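You operate a simulated robot arm through the tools that you are given. There is no shell and no other tool. Be economical: measure what you need, move in short steps, check, and stop when the job is done.

You are at the controls of a simulated robot arm. One attempt, no reset.

JOB
Pin the green corner of the pale pine frame, with the white knob at its wood.
Fine: turn that corner under the arm; one flush pin; swing the arm clear again; leave the other frame.

Only the result counts: the job must be done as asked and must still hold three seconds after the hand-in. Knocking over, shifting, dropping, spilling or breaking anything else fails it.

ROBOT AND FRAMES
A 7-joint arm with a two-finger parallel gripper, fixed in place. Base frame: the origin is at the foot of the arm, x ahead of it, y to its left, z up; the work surface is at about z = 0. Readings come in m, rad, newtons and seconds.
With the tool pointing down near the work surface it reaches from about 0.22 to 0.58 m from the base axis. Its first joint turns from -1.152 to 1.152 rad. Payload 2.5 kg.
The tool frame sits at the grasp point between the pads (the TCP): z along the fingers, y along the line on which they close. The tips reach 0.023 m beyond it. The gripper opens to 0.094 m. The fingers are 0.038 m wide and 0.01 m thick; the gripper's body (0.054 by 0.096 m) begins 0.039 m behind the TCP.
Orientation is told as [roll, pitch, yaw] about the base's x, y, z axes, in that order, counted from this pose: with the fingers straight down and closing along the base's y, the tool's x points along the base's -x, its y along +y and its z along -z.

CONTROLS
- The arm moves only by the tool move_arm. Its argument "increments" is one flat list of numbers, 7 for each row, row after row: the shift along the tool's x, y, z in units of 50 mm (1.0 is 50 mm), then the turn, a rotation vector about the tool's x, y, z in units of 8 degrees (1.0 is 8 degrees), then the gripper command, from -1 (fully open) to 1 (shut), values between in proportion. In form: [tx, ty, tz, ax, ay, az, gripper, tx, ty, tz, ax, ay, az, gripper, ...]. A call has 1 to 12 rows; each row shifts and turns the commanded pose from where the row before left it, along the tool's axes as they then stand. A call with a number of a shift or a turn outside -1 to 1 is refused whole. A row lasts 0.2 s, in which the tool goes at most 0.05 m and 0.15 rad; a call with a longer step from one row to the next is refused whole, and so is a gripper value outside its range. A pose out of reach is approached as far as the arm can. The call stops where the force on the tool passes 40 N (or 10 N more than at its start, if that is more) or the arm is blocked; 0.2 s more then pass. Each finger travels about 0.108 m/s and halts on what it meets, pressing with about 31 N; the grip force reading is that of the motor and also rises with nothing between the fingers. The clock runs only during rows and for 0.2 s after the last one: add rows that do not move to give the fingers time. The reply holds the time, the measured pose of the TCP, the force on the tool along the base axes, the opening and the grip force, in the units named above and with some noise, and new pictures: "show" is both (left out), scene, wrist or none.
- Cameras (640 x 400 px; columns grow to the right, rows downward): "scene" is fixed at [0.1133, -0.4001, 0.5511]; the picture's right is [0.88, -0.48, 0.00], its down [-0.24, -0.43, -0.87] and it looks along [0.42, 0.76, -0.49] (base axes); focal length 267 px, centre (320, 200). "wrist" rides on the gripper at [0.086, 0.016, -0.075] in the tool frame; the picture's right is [-0.18, 0.98, 0.00], its down [-0.58, -0.11, -0.81] and it looks along [-0.79, -0.15, 0.59] (tool axes); focal length 243 px, centre (320, 200).
- pixel_to_xyz(camera, pixels): for up to 12 pixels [column, row] of the newest picture of that camera ("zoom" is the newest enlarged one), the place [x, y, z] in the base frame of the surface seen there, good to about 0.002 m. The clock stands still meanwhile.
- close_up(camera, box): a new picture of the part [left, top, right, bottom] of that camera's present view, enlarged. The clock stands still meanwhile.
- hand_in(): hands the job in; it is judged then, once.

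Go step by step. Measure first, check grasps and placings, and put right what went wrong. The budget is 80 turns and 170 pictures, counting those below and the enlarged ones. Unless the task says otherwise, let go and move clear before handing in, and close with one line.

The tools are called after ">>>" as name(argument=value, ...) on one line, values as JSON. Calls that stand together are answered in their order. move_arm: Moves the arm, as the interface text tells. Its arguments: {"type":"object","properties":{"increments":{"type":"array","items":{"type":"number"}},"show":{"type":"string","enum":["both","scene","wrist","none"]}},"required":["increments"]} The other tools are called the same way: pixel_to_xyz (camera, pixels) gives the place of the surface under pixels of a picture; close_up (camera, box) takes an enlarged picture of a part of a camera's view; hand_in () hands the job in.

At the start:

```text
time: 0.0
position: [0.3707, 0.1534, 0.4218]
ee_rot: [0.001, -0.002, -0.001]
wrist_force: [0.1, -1.0, 0.4]
grip_width: 0.0938
finger_force: 0.0
```

scene: 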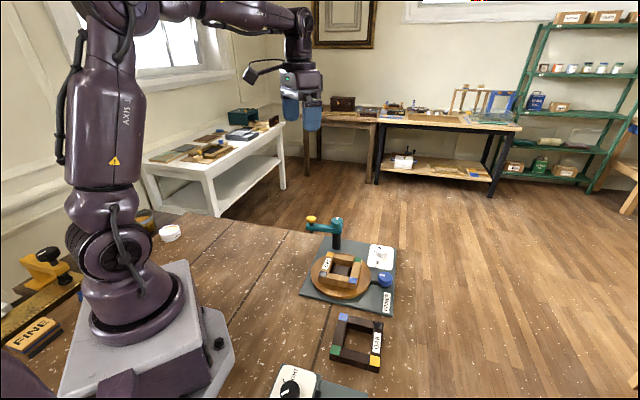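
wrist: 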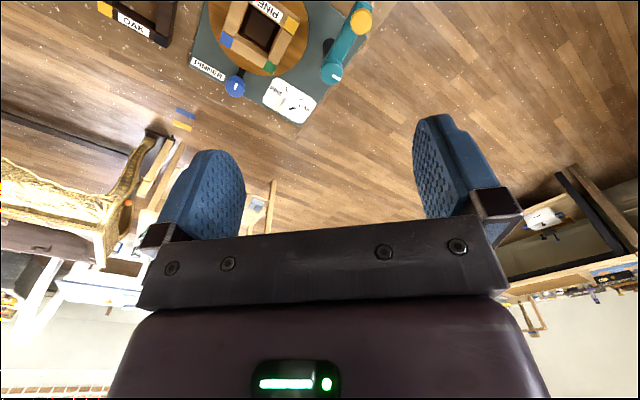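

The pine frame sits on a turntable at scene (342,270), with the teal swing arm at (337,230), a blue lever at (385,280), and a dial with white knob near (290,385). I'll zoom in on these first.

>>> close_up(camera="scene", box=[290, 200, 410, 320])

>>> close_up(camera="scene", box=[240, 310, 400, 400])

>>> close_up(camera="wrist", box=[180, 0, 380, 130])

>>> close_up(camera="scene", box=[0, 200, 200, 400])

```text
3.33 times, centred on (350, 260) of scene
```

zoom: 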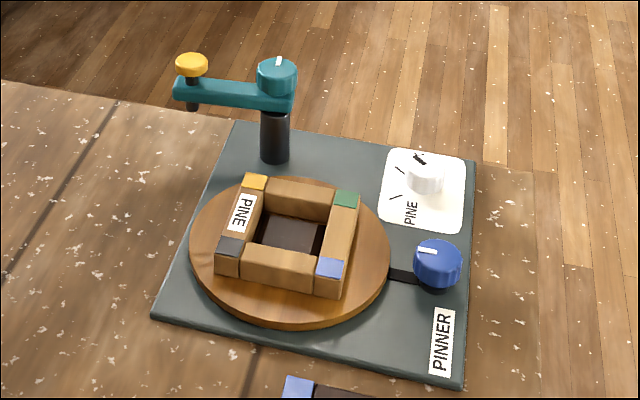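

```text
4.00 times, centred on (320, 355) of scene
```

zoom: 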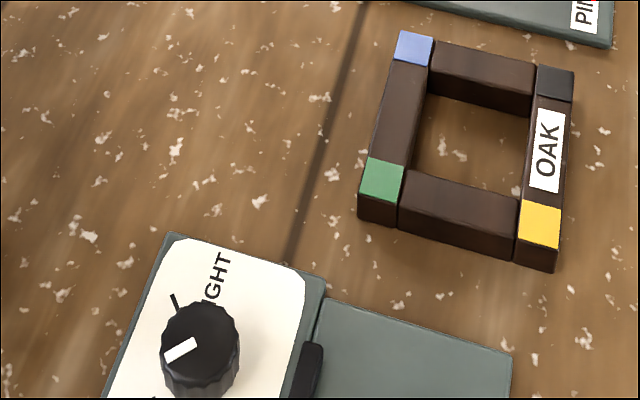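

```text
3.08 times, centred on (280, 65) of wrist
```

zoom: 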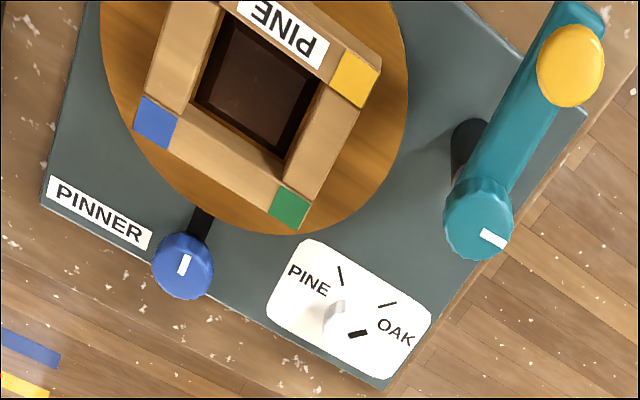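

```text
2.00 times, centred on (100, 300) of scene
```

zoom: 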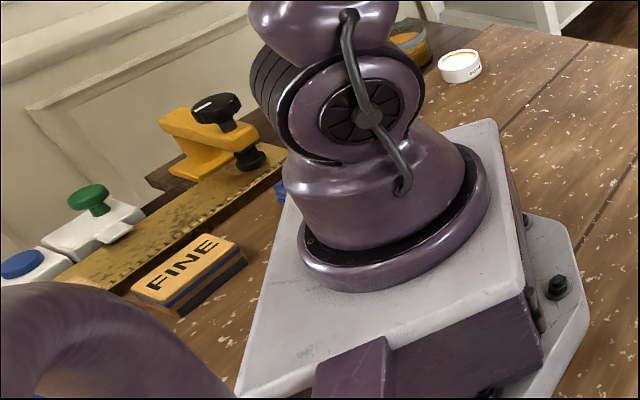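

The white knob has PINE and OAK marks, the teal arm carries a yellow button at its end, and a blue knob is linked to the turntable. I'll measure these positions.

>>> pixel_to_xyz(camera="wrist", pixels=[[284, 105], [291, 22], [229, 40], [271, 67], [235, 80], [237, 88], [334, 68], [362, 18], [264, 25], [286, 89], [301, 98], [292, 104]])

>>> pixel_to_xyz(camera="scene", pixels=[[369, 246], [369, 252], [382, 276], [341, 222], [311, 219], [338, 257], [333, 267], [355, 260], [352, 275], [325, 239], [340, 228], [367, 280]])

```text
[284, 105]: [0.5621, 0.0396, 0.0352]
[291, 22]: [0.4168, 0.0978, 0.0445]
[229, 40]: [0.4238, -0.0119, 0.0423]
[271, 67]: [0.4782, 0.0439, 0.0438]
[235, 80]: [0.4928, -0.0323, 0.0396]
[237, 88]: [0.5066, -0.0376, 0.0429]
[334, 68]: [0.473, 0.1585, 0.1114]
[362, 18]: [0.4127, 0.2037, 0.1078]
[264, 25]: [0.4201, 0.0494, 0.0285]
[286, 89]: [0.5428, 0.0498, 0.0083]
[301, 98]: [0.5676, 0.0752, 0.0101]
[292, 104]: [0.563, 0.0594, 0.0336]
```

```text
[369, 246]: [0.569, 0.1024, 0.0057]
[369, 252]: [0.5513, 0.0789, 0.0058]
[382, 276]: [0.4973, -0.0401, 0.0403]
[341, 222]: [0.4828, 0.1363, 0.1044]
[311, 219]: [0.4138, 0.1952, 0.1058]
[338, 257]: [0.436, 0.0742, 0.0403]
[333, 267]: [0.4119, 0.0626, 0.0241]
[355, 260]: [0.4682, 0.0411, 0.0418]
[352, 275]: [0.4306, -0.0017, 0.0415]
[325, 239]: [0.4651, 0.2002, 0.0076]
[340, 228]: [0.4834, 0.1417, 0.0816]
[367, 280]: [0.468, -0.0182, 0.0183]
```

The knobs are at roughly white (0.56,0.05), blue (0.50,-0.04), teal (0.48,0.145) and button (0.413,0.20). I'll move the wrist camera back and lower for a better look.

>>> move_arm(increments=[0.28, -0.45, 0.6, 0, 0, 0, -1, 0.28, -0.45, 0.6, 0, 0, 0, -1, 0.28, -0.45, 0.6, 0, 0, 0, -1, 0.28, -0.45, 0.6, 0, 0, 0, -1, 0.28, -0.45, 0.6, 0, 0, 0, -1, 0, 0, 0, 0, 0, 0, -1])

>>> close_up(camera="wrist", box=[160, 0, 480, 200])

```text
time: 1.4
position: [0.3, 0.0401, 0.2728]
ee_rot: [-0.001, -0.001, 0.003]
wrist_force: [-0.5, 0.1, -0.2]
grip_width: 0.0941
finger_force: 0.0
```

scene: 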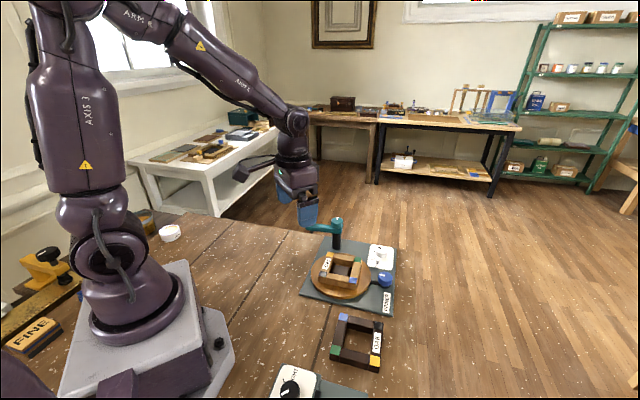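
wrist: 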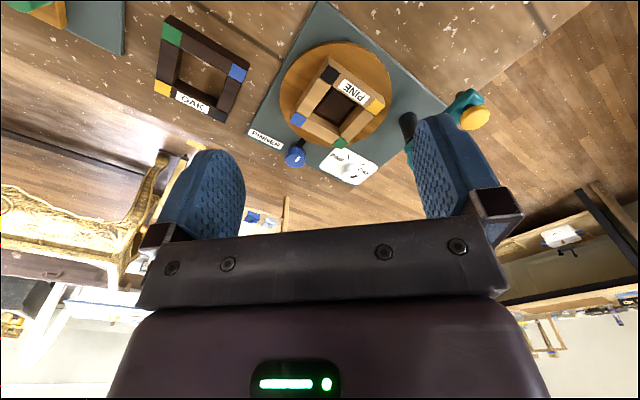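

```text
2.00 times, centred on (320, 100) of wrist
```

zoom: 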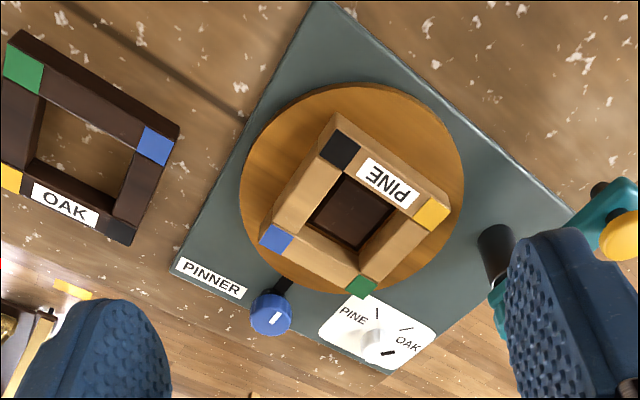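

The turntable, frame and knobs are all visible now. I'll measure the frame corners, disc rim, knobs and dial ticks, and zoom on the white dial.

>>> pixel_to_xyz(camera="zoom", pixels=[[340, 151], [432, 214], [361, 286], [276, 238], [352, 84], [245, 190], [463, 190], [350, 210], [271, 310], [373, 340], [495, 235], [284, 284]])

>>> close_up(camera="wrist", box=[270, 130, 390, 200])

```text
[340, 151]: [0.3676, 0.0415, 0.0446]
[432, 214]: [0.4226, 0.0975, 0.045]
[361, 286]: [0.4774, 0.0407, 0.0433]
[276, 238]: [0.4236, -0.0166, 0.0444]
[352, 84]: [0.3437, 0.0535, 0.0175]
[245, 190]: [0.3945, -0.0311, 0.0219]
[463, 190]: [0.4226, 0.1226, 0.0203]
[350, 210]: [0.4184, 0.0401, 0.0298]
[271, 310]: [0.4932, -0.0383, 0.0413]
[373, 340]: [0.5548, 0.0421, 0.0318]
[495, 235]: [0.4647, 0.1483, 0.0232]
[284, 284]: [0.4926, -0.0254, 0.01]
```

```text
5.33 times, centred on (330, 165) of wrist
```

zoom: 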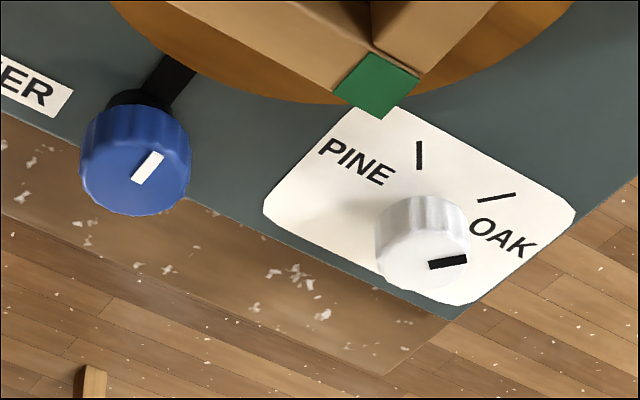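

>>> pixel_to_xyz(camera="zoom", pixels=[[419, 143], [420, 167], [480, 201], [514, 195], [432, 266], [464, 260], [422, 250], [404, 255], [138, 180], [155, 157], [135, 170], [405, 200]])

>>> pixel_to_xyz(camera="wrist", pixels=[[475, 118], [468, 95], [460, 103], [408, 125]])

```text
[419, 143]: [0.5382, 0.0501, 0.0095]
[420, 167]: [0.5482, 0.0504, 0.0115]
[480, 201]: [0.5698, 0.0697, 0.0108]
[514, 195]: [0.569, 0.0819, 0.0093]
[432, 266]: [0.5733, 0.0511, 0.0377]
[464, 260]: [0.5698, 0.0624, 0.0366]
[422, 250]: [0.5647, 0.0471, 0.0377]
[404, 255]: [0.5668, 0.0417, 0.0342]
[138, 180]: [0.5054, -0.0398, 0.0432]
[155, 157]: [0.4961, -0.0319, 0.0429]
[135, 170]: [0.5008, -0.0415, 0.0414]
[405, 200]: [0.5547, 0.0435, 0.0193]
```

```text
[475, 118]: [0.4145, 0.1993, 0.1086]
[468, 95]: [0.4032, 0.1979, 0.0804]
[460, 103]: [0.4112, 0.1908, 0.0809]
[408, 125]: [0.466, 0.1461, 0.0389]
```

The white knob's centre is about (0.57,0.05). Its pointer is at OAK (+y) and the PINE tick lies toward -x, so it needs about +90° about base z. I'll move above the knob.

>>> move_arm(increments=[-0.67, 0.0225, 0.38, 0, 0, 0, -1, -0.67, 0.0225, 0.38, 0, 0, 0, -1, -0.67, 0.0225, 0.38, 0, 0, 0, -1, -0.67, 0.0225, 0.38, 0, 0, 0, -1, -0.67, 0.0225, 0.38, 0, 0, 0, -1, -0.67, 0.0225, 0.38, 0, 0, 0, -1, -0.67, 0.0225, 0.38, 0, 0, 0, -1, -0.67, 0.0225, 0.38, 0, 0, 0, -1, 0, 0, 0, 0, 0, 0, -1])

>>> close_up(camera="scene", box=[320, 190, 440, 310])

>>> close_up(camera="wrist", box=[160, 0, 480, 200])

```text
time: 3.4
position: [0.569, 0.0494, 0.1206]
ee_rot: [0.0, 0.0, -0.001]
wrist_force: [-0.4, 0.2, -0.1]
grip_width: 0.0941
finger_force: 0.1
```

scene: 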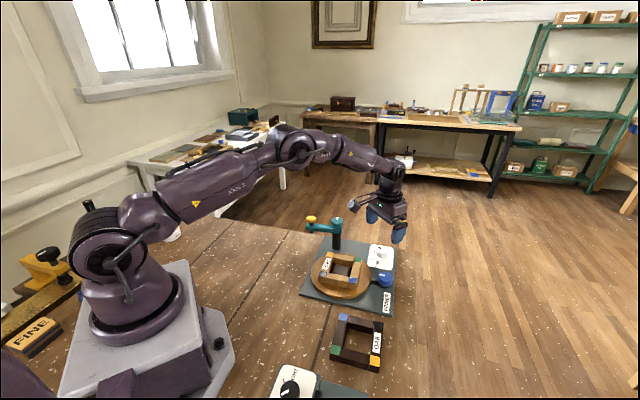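
wrist: 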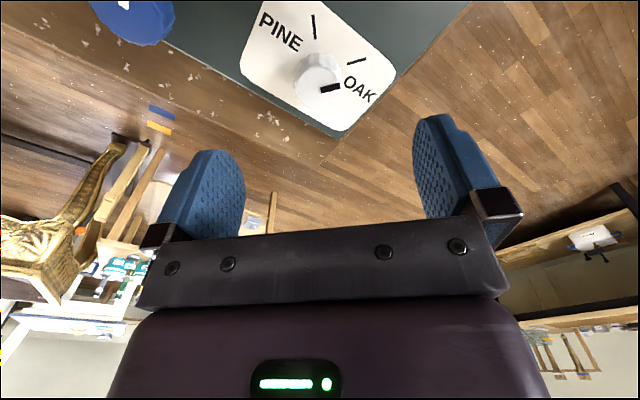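

```text
3.33 times, centred on (380, 250) of scene
```

zoom: 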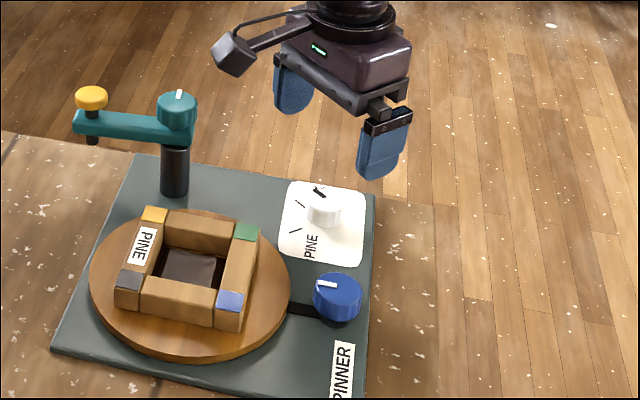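

```text
2.00 times, centred on (320, 100) of wrist
```

zoom: 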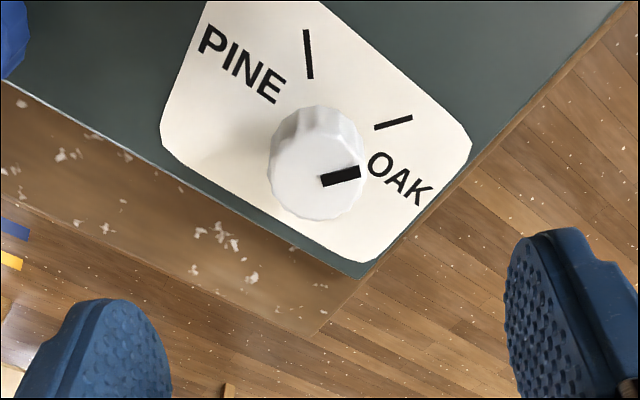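

>>> pixel_to_xyz(camera="zoom", pixels=[[306, 30], [310, 78], [376, 128], [411, 117], [322, 182], [360, 170], [318, 175], [285, 160], [317, 135], [350, 200], [300, 215], [357, 160]])

```text
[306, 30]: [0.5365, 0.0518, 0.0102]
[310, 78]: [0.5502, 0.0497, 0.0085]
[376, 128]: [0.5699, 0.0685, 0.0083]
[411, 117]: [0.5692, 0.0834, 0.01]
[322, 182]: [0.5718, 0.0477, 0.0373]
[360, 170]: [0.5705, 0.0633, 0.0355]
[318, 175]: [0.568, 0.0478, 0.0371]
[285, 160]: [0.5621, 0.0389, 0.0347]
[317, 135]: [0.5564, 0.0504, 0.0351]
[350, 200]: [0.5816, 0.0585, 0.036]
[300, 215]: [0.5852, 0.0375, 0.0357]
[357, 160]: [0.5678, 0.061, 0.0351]
```

The knob centre is (0.570,0.050) with its top at z 0.036. I'll descend to grip height and close.

>>> move_arm(increments=[-0.02, 0.01, 0.5, 0, 0, 0, -1, 0, 0, 0.5, 0, 0, 0, -1, 0, 0, 0.5, 0, 0, 0, -1, 0, 0, 0, 0, 0, 0, 1, 0, 0, 0, 0, 0, 0, 1, 0, 0, 0, 0, 0, 0, 1])

```text
time: 4.8
position: [0.5707, 0.047, 0.0465]
ee_rot: [-0.002, -0.003, 0.0]
wrist_force: [5.2, -13.1, -3.8]
grip_width: 0.0337
finger_force: 44.9
```

scene: 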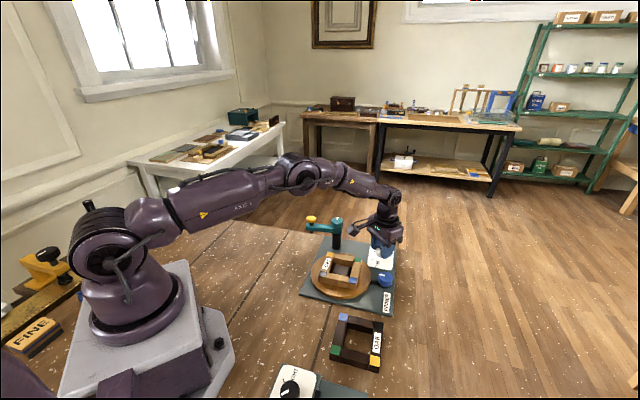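
wrist: 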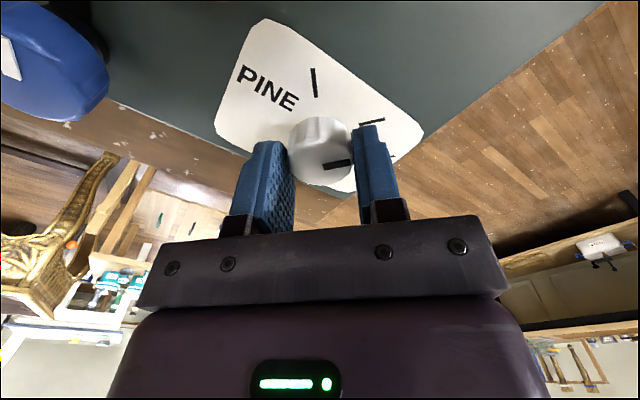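

Gripped at width 0.0337, with the side force showing the knob centre is at y≈0.047. I'll shift by that much and start turning, checking halfway.

>>> move_arm(increments=[0, -0.055, 0, 0, 0, 0, 1, 0, 0, 0, 0, 0, -1, 1, 0, 0, 0, 0, 0, -1, 1, 0, 0, 0, 0, 0, -1, 1, 0, 0, 0, 0, 0, -1, 1, 0, 0, 0, 0, 0, -1, 1, 0, 0, 0, 0, 0, 0, 1])

```text
time: 6.4
position: [0.5702, 0.0467, 0.0464]
ee_rot: [-0.003, -0.001, 0.701]
wrist_force: [8.6, -6.7, -6.3]
grip_width: 0.0335
finger_force: 45.4
```

scene: 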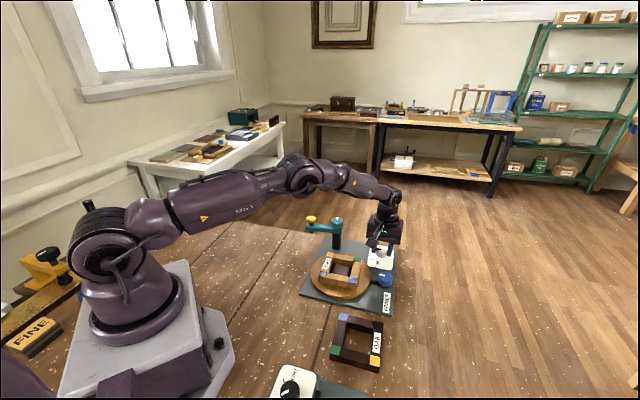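
wrist: 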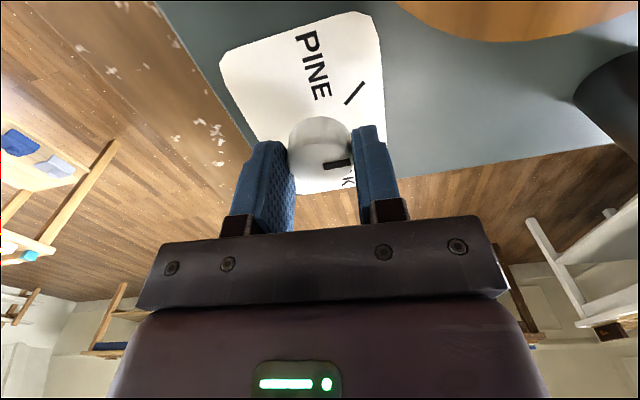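

The knob turns with the gripper: the pointer is still at (338,163) in the wrist view. I'll continue by about 46°.

>>> move_arm(increments=[0, 0, 0, 0, 0, -1, 1, 0, 0, 0, 0, 0, -1, 1, 0, 0, 0, 0, 0, -1, 1, 0, 0, 0, 0, 0, -1, 1, 0, 0, 0, 0, 0, -1, 1, 0, 0, 0, 0, 0, -0.7, 1, 0, 0, 0, 0, 0, 0, 1], show="wrist")

>>> close_up(camera="wrist", box=[240, 40, 400, 200])

```text
time: 8.0
position: [0.5706, 0.0467, 0.0456]
ee_rot: [-0.001, -0.001, 1.495]
wrist_force: [9.7, -4.8, -4.3]
grip_width: 0.0334
finger_force: 45.3
```

wrist: 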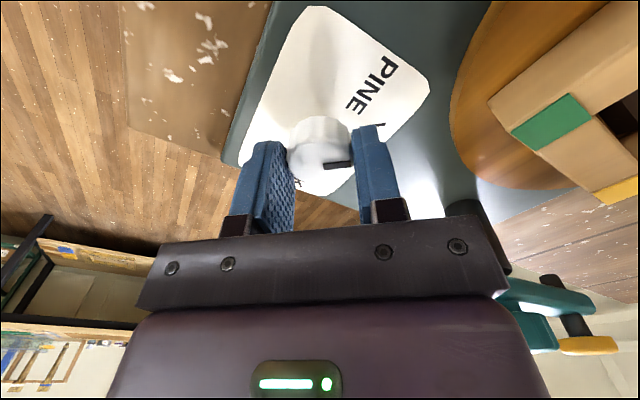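

```text
2.50 times, centred on (320, 120) of wrist
```

zoom: 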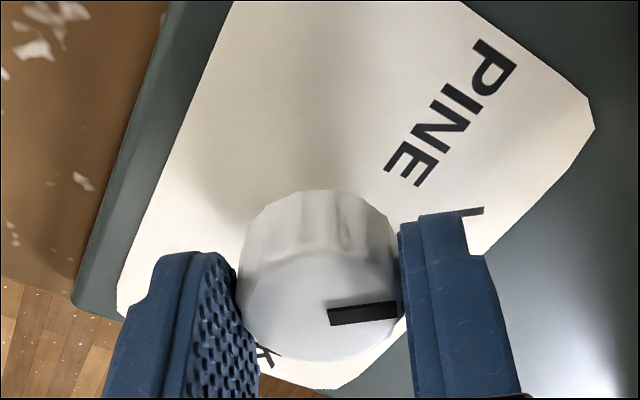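

The pointer looks parallel to the PINE tick. I'll release, lift and check.

>>> move_arm(increments=[0, 0, 0, 0, 0, 0, -1, 0, 0, 0, 0, 0, 0, -1, 0, 0, -0.5, 0, 0, 0, -1, 0, 0, -0.8, 0, 0, 0, -1, 0, 0, -0.8, 0, 0, 0, -1, 0, 0, 0, 0, 0, 0, -1], show="wrist")

>>> close_up(camera="wrist", box=[240, 0, 400, 160])

>>> close_up(camera="scene", box=[320, 190, 440, 310])

```text
time: 9.4
position: [0.5705, 0.046, 0.1513]
ee_rot: [0.0, 0.0, 1.494]
wrist_force: [0.3, 0.5, -0.3]
grip_width: 0.0943
finger_force: 0.1
```

wrist: 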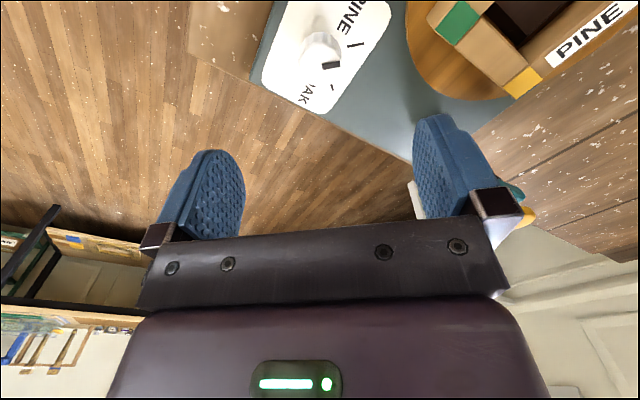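

```text
2.50 times, centred on (320, 80) of wrist
```

zoom: 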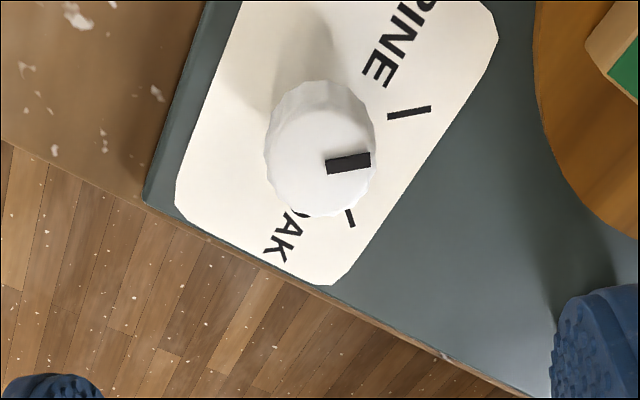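

```text
3.33 times, centred on (380, 250) of scene
```

zoom: 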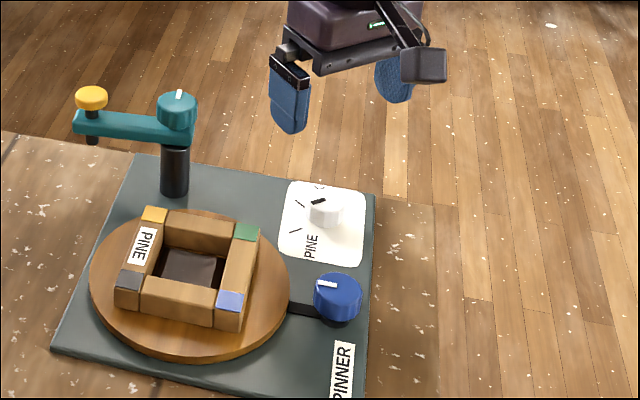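

>>> pixel_to_xyz(camera="zoom", pixels=[[294, 231], [300, 204], [320, 187], [313, 203], [325, 199], [311, 247]])

>>> close_up(camera="scene", box=[365, 235, 397, 265])

```text
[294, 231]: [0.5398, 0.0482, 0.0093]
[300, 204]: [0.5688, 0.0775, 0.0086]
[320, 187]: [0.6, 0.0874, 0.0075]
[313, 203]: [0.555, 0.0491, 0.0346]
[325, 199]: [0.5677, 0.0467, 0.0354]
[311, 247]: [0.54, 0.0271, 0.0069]
```

```text
13.33 times, centred on (381, 250) of scene
```

zoom: 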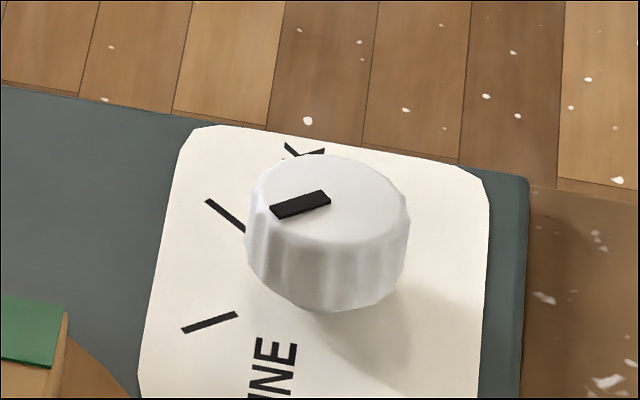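

The white pointer is parallel to and aligned with the PINE tick. Next I'll move above the blue knob and look at it.

>>> move_arm(increments=[0, 0, 0, 0, 0, 1, -1, 0, 0, 0, 0, 0, 1, -1, 0, 0, 0, 0, 0, 1, -1, 0, 0, 0, 0, 0, 1, -1, 0, 0, 0, 0, 0, 1, -1, 0.724, -0.05, 0, 0, 0, 0, -1, 0.724, -0.05, 0, 0, 0, 0, -1, 0.724, -0.05, 0, 0, 0, 0, -1, 0, 0, 0, 0, 0, 0, -1], show="wrist")

>>> close_up(camera="wrist", box=[160, 0, 480, 200])

>>> close_up(camera="scene", box=[340, 240, 420, 300])

```text
time: 11.4
position: [0.5013, -0.0357, 0.151]
ee_rot: [-0.002, 0.0, 0.798]
wrist_force: [-0.3, 0.5, 0.5]
grip_width: 0.0939
finger_force: 0.1
```

wrist: 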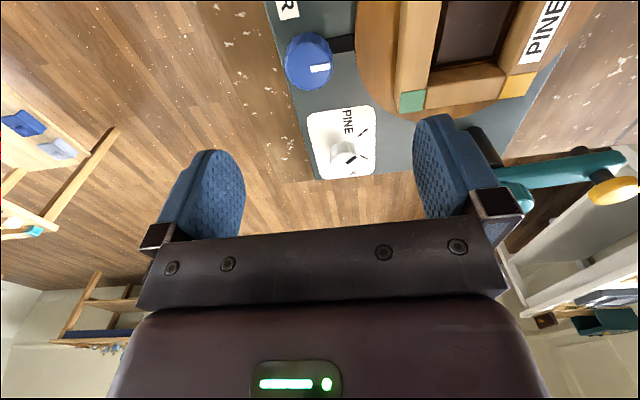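

```text
2.00 times, centred on (320, 100) of wrist
```

zoom: 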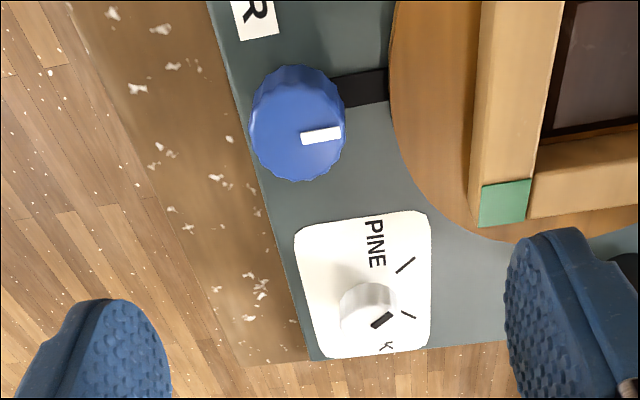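

```text
6.67 times, centred on (380, 270) of scene
```

zoom: 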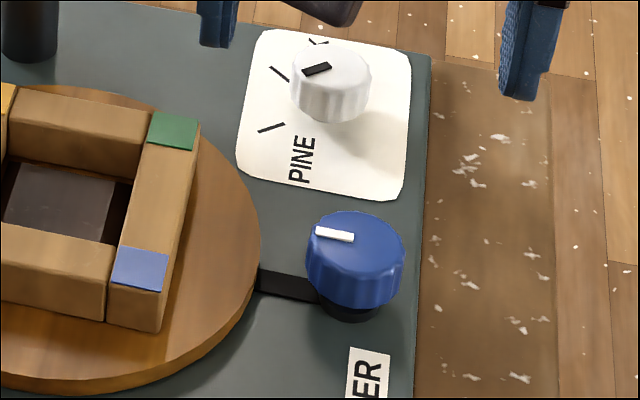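

>>> pixel_to_xyz(camera="wrist", pixels=[[300, 65], [326, 67], [314, 69], [288, 60], [333, 60], [308, 40], [310, 82], [345, 43], [330, 46]])

```text
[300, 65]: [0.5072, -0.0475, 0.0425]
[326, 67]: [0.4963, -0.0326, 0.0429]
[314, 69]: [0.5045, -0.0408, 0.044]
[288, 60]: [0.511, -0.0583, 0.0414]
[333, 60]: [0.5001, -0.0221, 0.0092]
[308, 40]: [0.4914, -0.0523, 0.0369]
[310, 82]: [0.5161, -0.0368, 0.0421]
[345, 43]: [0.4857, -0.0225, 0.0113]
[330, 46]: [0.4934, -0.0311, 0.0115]
```

Blue knob centre is about (0.504,-0.043) with its top at 0.043. I'll approach with a partly closed gripper to stay off the disc, grip, and test-turn it 24°.

>>> move_arm(increments=[0.067, -0.14, 0.5, 0, 0, 0, -0.1, 0, 0, 0.5, 0, 0, 0, -0.1, 0, 0, 0.5, 0, 0, 0, -0.1, 0, 0, 0.5, 0, 0, 0, -0.1, 0, 0, 0, 0, 0, 0, 1, 0, 0, 0, 0, 0, 0, 1], show="wrist")

```text
time: 12.8
position: [0.5037, -0.045, 0.0515]
ee_rot: [-0.004, -0.002, 0.793]
wrist_force: [12.4, -8.8, -5.3]
grip_width: 0.0358
finger_force: 44.5
```

wrist: 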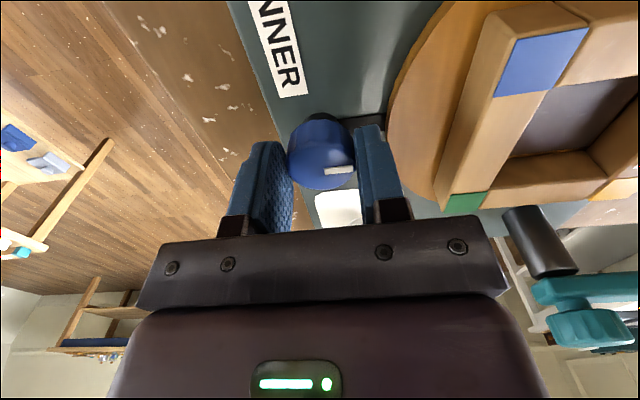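

>>> move_arm(increments=[0, -0.05, 0, 0, 0, 0, 1, 0, 0, 0, 0, 0, -1, 1, 0, 0, 0, 0, 0, -1, 1, 0, 0, 0, 0, 0, -1, 1, 0, 0, 0, 0, 0, 0, 1], show="both")

>>> close_up(camera="scene", box=[290, 200, 410, 320])

```text
time: 14.0
position: [0.5054, -0.0454, 0.0521]
ee_rot: [-0.001, 0.003, 1.217]
wrist_force: [1.4, -12.1, 8.5]
grip_width: 0.0357
finger_force: 45.1
```

scene: 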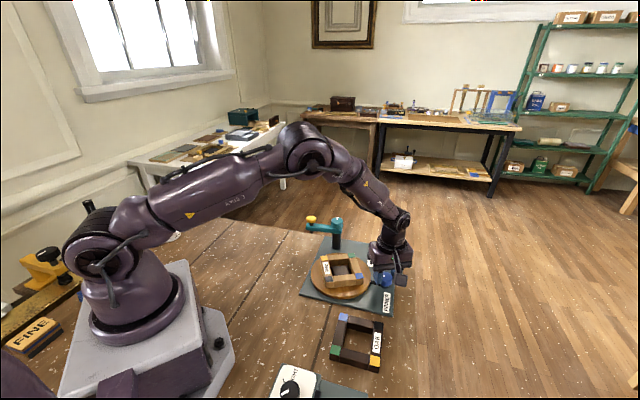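
wrist: 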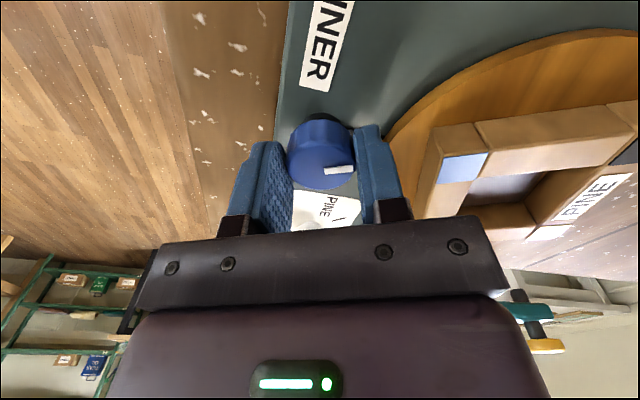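

```text
3.33 times, centred on (350, 260) of scene
```

zoom: 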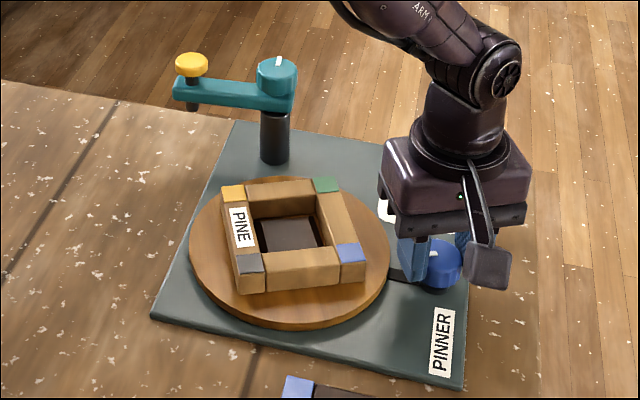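

The blue knob drives the turntable: the frame turned in the same sense. I'll measure the corners to get the ratio.

>>> pixel_to_xyz(camera="zoom", pixels=[[326, 184], [351, 253], [250, 263], [233, 192], [290, 235]])

```text
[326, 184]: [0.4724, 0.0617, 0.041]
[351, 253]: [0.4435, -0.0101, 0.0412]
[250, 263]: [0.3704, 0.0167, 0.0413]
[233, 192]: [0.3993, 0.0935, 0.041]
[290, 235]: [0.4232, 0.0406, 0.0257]
```

The ratio is about 1:1 (green now at ~22.6° about centre (0.421,0.0405), radius 0.0555). Next I'll release the blue knob, rise, and go to the teal arm to find where its stop is.

>>> move_arm(increments=[0, 0, 0, 0, 0, 0, -0.1, 0, 0, -0.6, 0, 0, 0, -0.1, 0, 0, -0.8, 0, 0, 0, -0.1, 0, 0, -0.8, 0, 0, 0, -0.1, 0, 0, -0.8, 0, 0, 0, -0.1, 0, 0, 0, 0, 0, 1, -0.1, 0, 0, 0, 0, 0, 1, -0.1, 0, 0, 0, 0, 0, 1, -0.1, 0, 0, 0, 0, 0, 1, -0.1, 0, 0, 0, 0, 0, 1, -0.1, 0, 0, 0, 0, 0, 1, -0.1, 0, 0, 0, 0, 0, 1, -0.1], show="none")

```text
time: 16.6
position: [0.5037, -0.0451, 0.2003]
ee_rot: [-0.001, -0.002, 0.236]
wrist_force: [-0.8, 0.8, 0.6]
grip_width: 0.0519
finger_force: 0.2
```

>>> move_arm(increments=[0, 0, 0, 0, 0, 1, -0.3, 0, 0, 0, 0, 0, 1, -0.3, 0, 0, 0, 0, 0, 1, -0.3, 0, 0, 0, 0, 0, 1, -0.3, 0, 0, 0, 0, 0, 1, -0.3, 0, 0, 0, 0, 0, 1, -0.3, 0, 0, 0, 0, 0, 0.7, -0.3, 0.58, 0.52, 0, 0, 0, 0, -0.3, 0.58, 0.52, 0, 0, 0, 0, -0.3, 0.58, 0.52, 0, 0, 0, 0, -0.3, 0.58, 0.52, 0, 0, 0, 0, -0.3, 0.58, 0.52, 0, 0, 0, 0, -0.3])

>>> close_up(camera="wrist", box=[160, 0, 480, 200])

```text
time: 19.2
position: [0.4756, 0.148, 0.2005]
ee_rot: [-0.001, -0.001, -0.7]
wrist_force: [0.1, 0.5, -1.1]
grip_width: 0.0611
finger_force: 0.0
```

scene: 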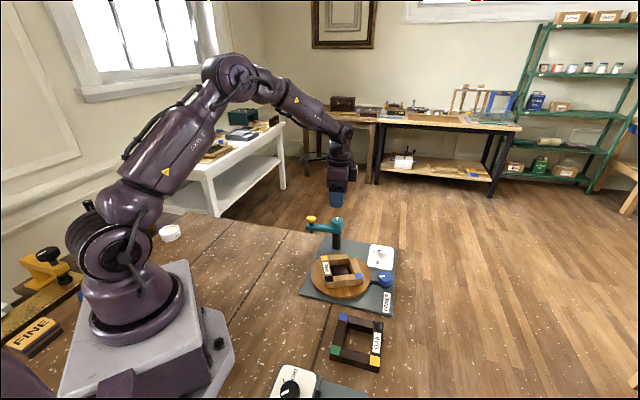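
wrist: 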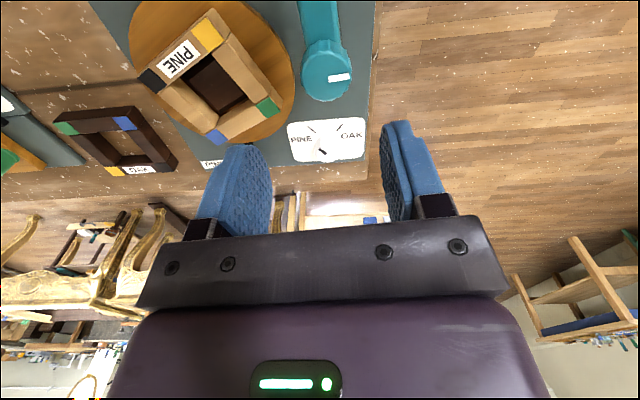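

```text
2.00 times, centred on (320, 100) of wrist
```

zoom: 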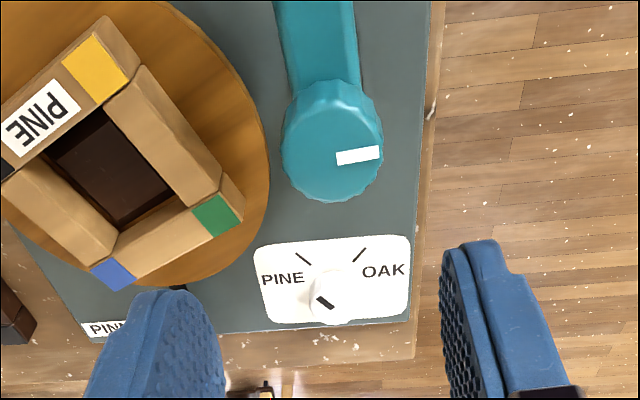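

>>> pixel_to_xyz(camera="zoom", pixels=[[286, 155], [382, 150], [333, 105], [333, 190], [335, 150], [338, 157], [379, 152], [290, 50], [352, 50], [320, 40]])

```text
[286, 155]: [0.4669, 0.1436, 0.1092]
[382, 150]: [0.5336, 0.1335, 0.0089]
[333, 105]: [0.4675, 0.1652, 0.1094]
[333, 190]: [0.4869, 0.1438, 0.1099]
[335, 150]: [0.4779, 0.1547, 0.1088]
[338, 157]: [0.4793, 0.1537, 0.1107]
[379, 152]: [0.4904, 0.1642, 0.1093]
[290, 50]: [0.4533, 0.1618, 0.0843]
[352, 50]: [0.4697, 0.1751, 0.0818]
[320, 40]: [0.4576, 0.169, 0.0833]
```

The teal knob is centred at (0.478,0.154), spans z 0.083–0.109, and the arm points at about 145°. I'll descend and grip it.

>>> move_arm(increments=[0.04, 0.12, 0.6, 0, 0, 0, -0.3, 0, 0, 0.6, 0, 0, 0, -0.3, 0, 0, 0.56, 0, 0, 0, -0.3, 0, 0, 0, 0, 0, 0, 1, 0, 0, 0, 0, 0, 0, 1])

```text
time: 20.4
position: [0.4774, 0.153, 0.1133]
ee_rot: [-0.008, 0.001, -0.698]
wrist_force: [-24.0, -16.5, 10.7]
grip_width: 0.0355
finger_force: 45.0
```

scene: 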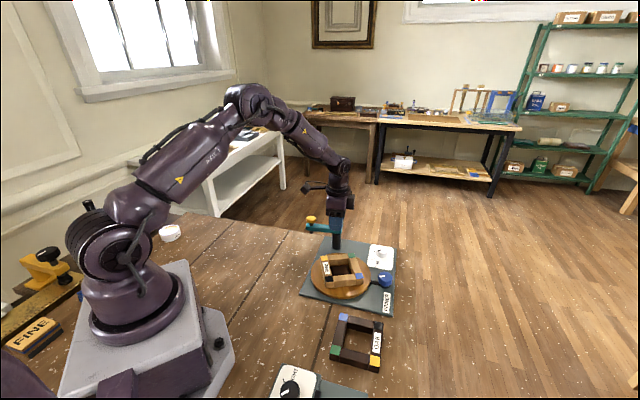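
wrist: 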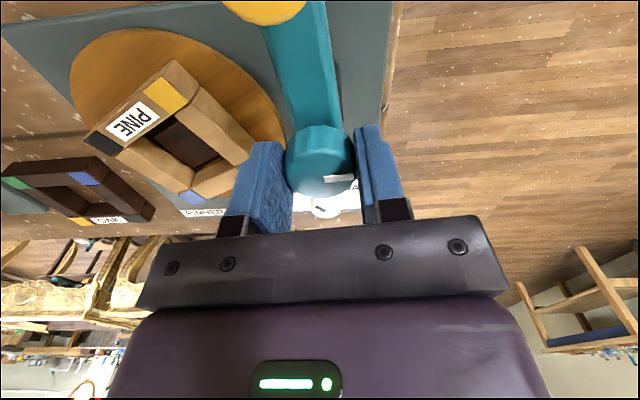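

Gripped, with a side load of about 28 N along -tool y. I'll relieve that by shifting, then swing 32°.

>>> move_arm(increments=[0, -0.08, 0, 0, 0, 0, 1, 0, 0, 0, 0, 0, 0, 1], show="none")

>>> move_arm(increments=[0, 0, 0, 0, 0, -1, 1, 0, 0, 0, 0, 0, -1, 1, 0, 0, 0, 0, 0, -1, 1, 0, 0, 0, 0, 0, -1, 1, 0, 0, 0, 0, 0, 0, 1])

```text
time: 21.0
position: [0.4768, 0.1519, 0.1124]
ee_rot: [0.006, -0.004, -0.698]
wrist_force: [15.0, 2.7, -21.4]
grip_width: 0.0356
finger_force: 45.0
```

```text
time: 22.2
position: [0.4759, 0.1519, 0.112]
ee_rot: [0.002, -0.002, -0.135]
wrist_force: [18.4, 13.4, -30.7]
grip_width: 0.0357
finger_force: 44.6
```

scene: 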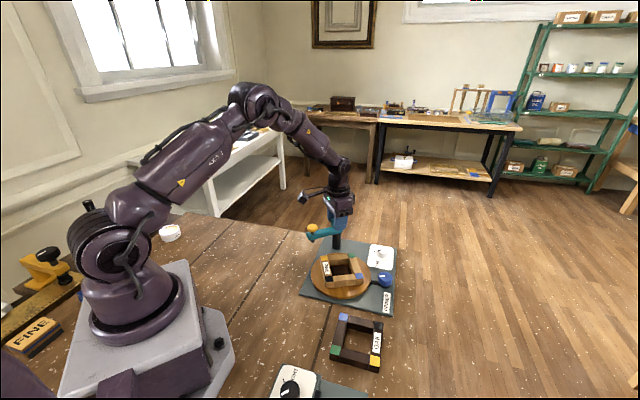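
wrist: 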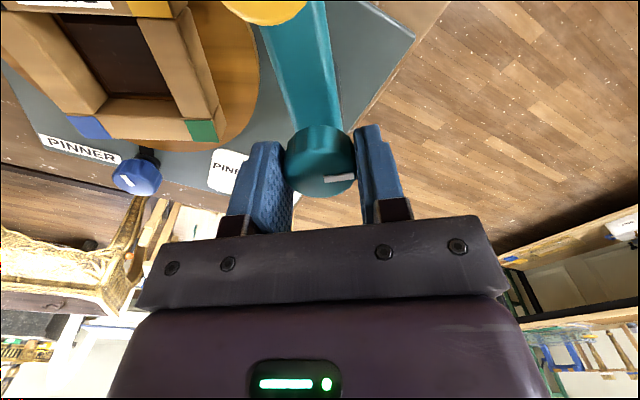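

The arm swings with the knob, but strain has built up (-31 N in z). I'll release and regrip in place to clear it.

>>> move_arm(increments=[0, 0, 0, 0, 0, 0, 0, 0, 0, 0, 0, 0, 0, 0, 0, 0, 0, 0, 0, 0, 0], show="none")

>>> move_arm(increments=[0, 0, 0, 0, 0, 0, 1, 0, 0, 0, 0, 0, 0, 1], show="none")

```text
time: 23.0
position: [0.4754, 0.1515, 0.1125]
ee_rot: [-0.001, -0.002, -0.139]
wrist_force: [-0.2, 0.9, -0.4]
grip_width: 0.047
finger_force: 0.1
```

```text
time: 23.6
position: [0.4761, 0.1511, 0.1143]
ee_rot: [0.002, -0.002, -0.138]
wrist_force: [3.4, 5.7, -1.6]
grip_width: 0.0355
finger_force: 45.2
```

Strain cleared. I'll continue swinging in steps.

>>> move_arm(increments=[0, 0, 0, 0, 0, -1, 1, 0, 0, 0, 0, 0, -1, 1, 0, 0, 0, 0, 0, -1, 1, 0, 0, 0, 0, 0, -1, 1, 0, 0, 0, 0, 0, 0, 1])

>>> close_up(camera="scene", box=[290, 200, 410, 320])

```text
time: 24.8
position: [0.4771, 0.1509, 0.1127]
ee_rot: [-0.001, 0.0, 0.422]
wrist_force: [3.4, 7.3, -1.7]
grip_width: 0.0355
finger_force: 45.2
```

scene: 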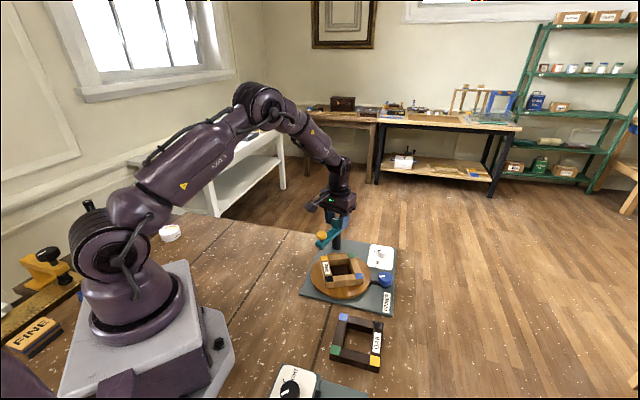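
wrist: 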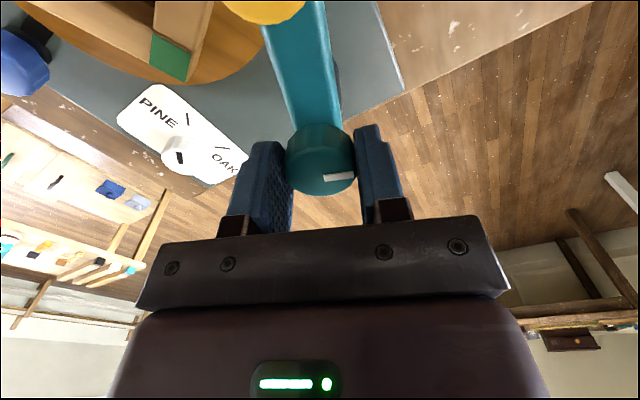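

```text
3.33 times, centred on (350, 260) of scene
```

zoom: 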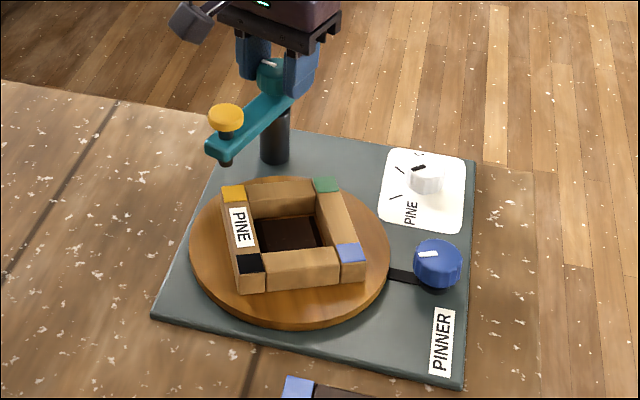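

>>> move_arm(increments=[0, 0, 0, 0, 0, -1, 1, 0, 0, 0, 0, 0, -1, 1, 0, 0, 0, 0, 0, -0.5, 1, 0, 0, 0, 0, 0, 0, 1])

>>> close_up(camera="scene", box=[290, 200, 410, 320])

```text
time: 25.8
position: [0.4771, 0.1512, 0.1123]
ee_rot: [-0.002, -0.005, 0.77]
wrist_force: [17.8, 11.4, -5.8]
grip_width: 0.0355
finger_force: 45.2
```

scene: 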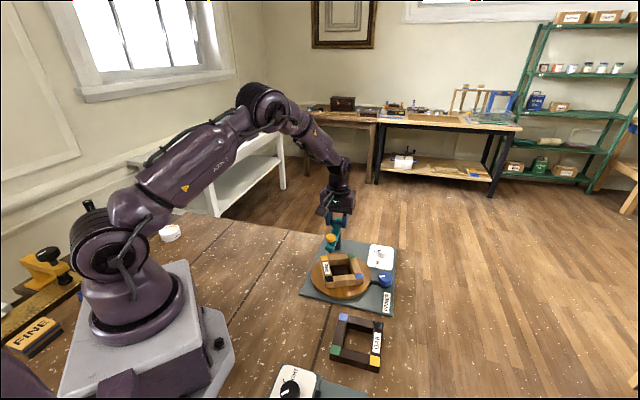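
wrist: 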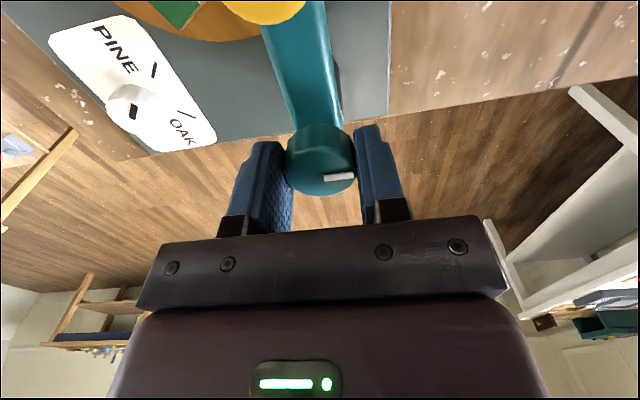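

```text
3.33 times, centred on (350, 260) of scene
```

zoom: 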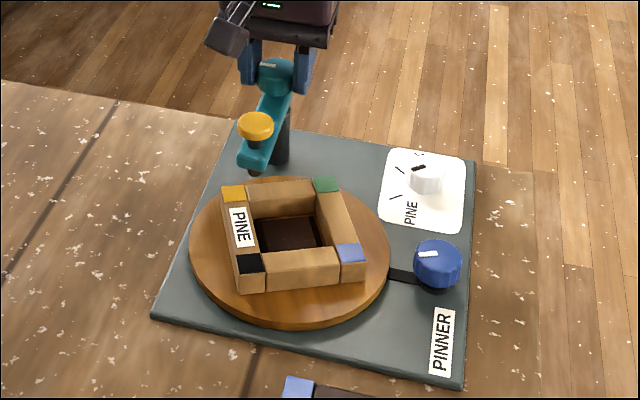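

No stop yet; the arm is at about 229°. I'll continue in small steps to find one.

>>> move_arm(increments=[0, 0, 0, 0, 0, -0.7, 1, 0, 0, 0, 0, 0, -0.7, 1, 0, 0, 0, 0, 0, 0, 1], show="none")

>>> close_up(camera="scene", box=[290, 200, 410, 320])

>>> pixel_to_xyz(camera="zoom", pixels=[[270, 130], [268, 127], [275, 66]])

```text
time: 26.6
position: [0.475, 0.1489, 0.1125]
ee_rot: [-0.002, 0.004, 0.964]
wrist_force: [-6.2, -5.8, 15.0]
grip_width: 0.035
finger_force: 45.2
```

```text
3.33 times, centred on (350, 260) of scene
```

zoom: 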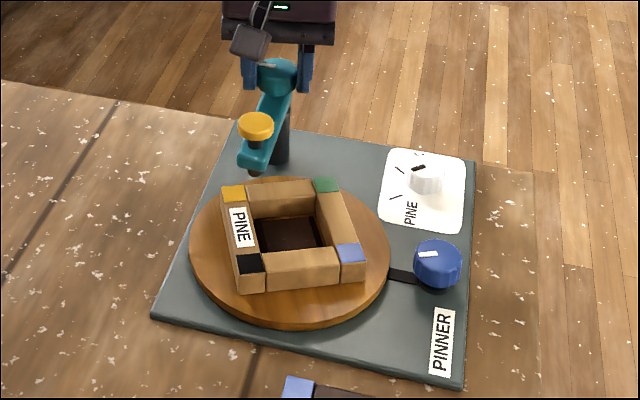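

```text
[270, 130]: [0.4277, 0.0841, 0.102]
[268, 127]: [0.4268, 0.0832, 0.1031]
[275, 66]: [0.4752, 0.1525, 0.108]
```

The arm didn't move though the gripper turned 11° further, so the stop is at this position. I'll measure the button and the nozzle below it.

>>> pixel_to_xyz(camera="zoom", pixels=[[255, 120], [245, 120], [266, 120], [255, 114], [256, 128], [257, 172], [253, 172], [262, 158]])

>>> move_arm(increments=[0, 0, 0, 0, 0, 0, 0, 0, 0, 0, 0, 0, 0, 0, 0, 0, -0.6, 0, 0, 0, -0.3, 0, 0, -0.8, 0, 0, 0, -0.3, 0, 0, -0.6, 0, 0, 0, -0.3])

>>> close_up(camera="wrist", box=[160, 0, 480, 200])

>>> close_up(camera="scene", box=[310, 210, 380, 280])

```text
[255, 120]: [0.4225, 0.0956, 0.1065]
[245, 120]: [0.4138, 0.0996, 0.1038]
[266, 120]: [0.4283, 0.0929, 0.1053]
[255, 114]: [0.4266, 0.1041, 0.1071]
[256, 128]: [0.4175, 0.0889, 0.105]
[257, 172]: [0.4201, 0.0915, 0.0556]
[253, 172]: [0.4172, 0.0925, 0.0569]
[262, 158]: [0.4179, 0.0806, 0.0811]
```

```text
time: 27.8
position: [0.477, 0.1511, 0.2126]
ee_rot: [0.001, 0.002, 0.963]
wrist_force: [-0.4, -0.1, 0.0]
grip_width: 0.061
finger_force: 0.0
```

scene: 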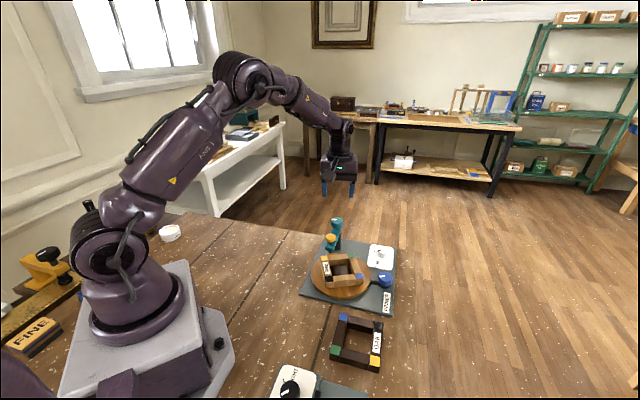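
wrist: 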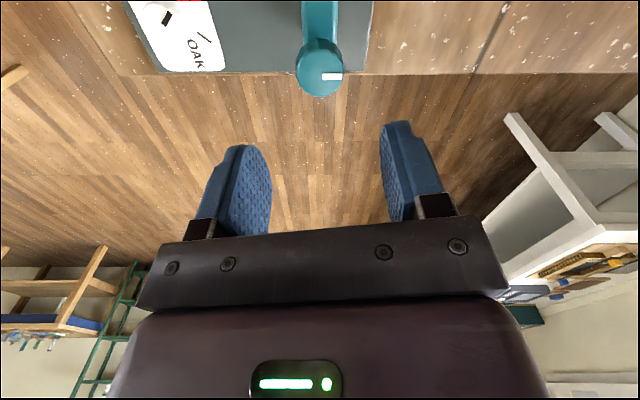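

```text
2.00 times, centred on (320, 100) of wrist
```

zoom: 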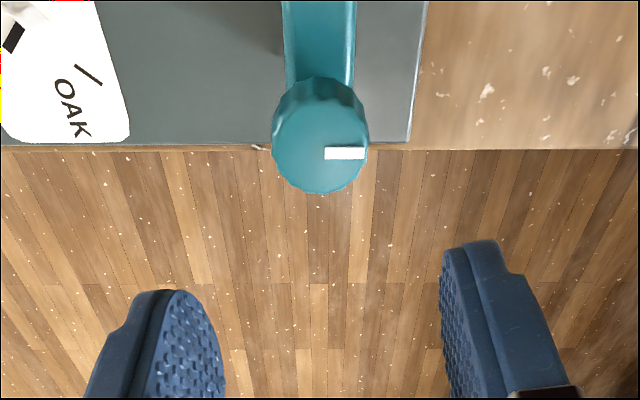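

```text
5.71 times, centred on (345, 245) of scene
```

zoom: 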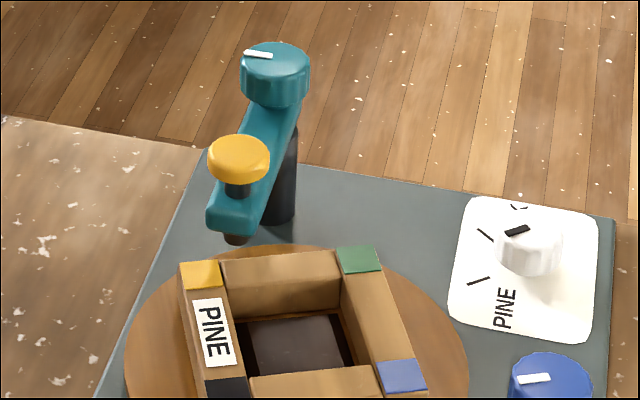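

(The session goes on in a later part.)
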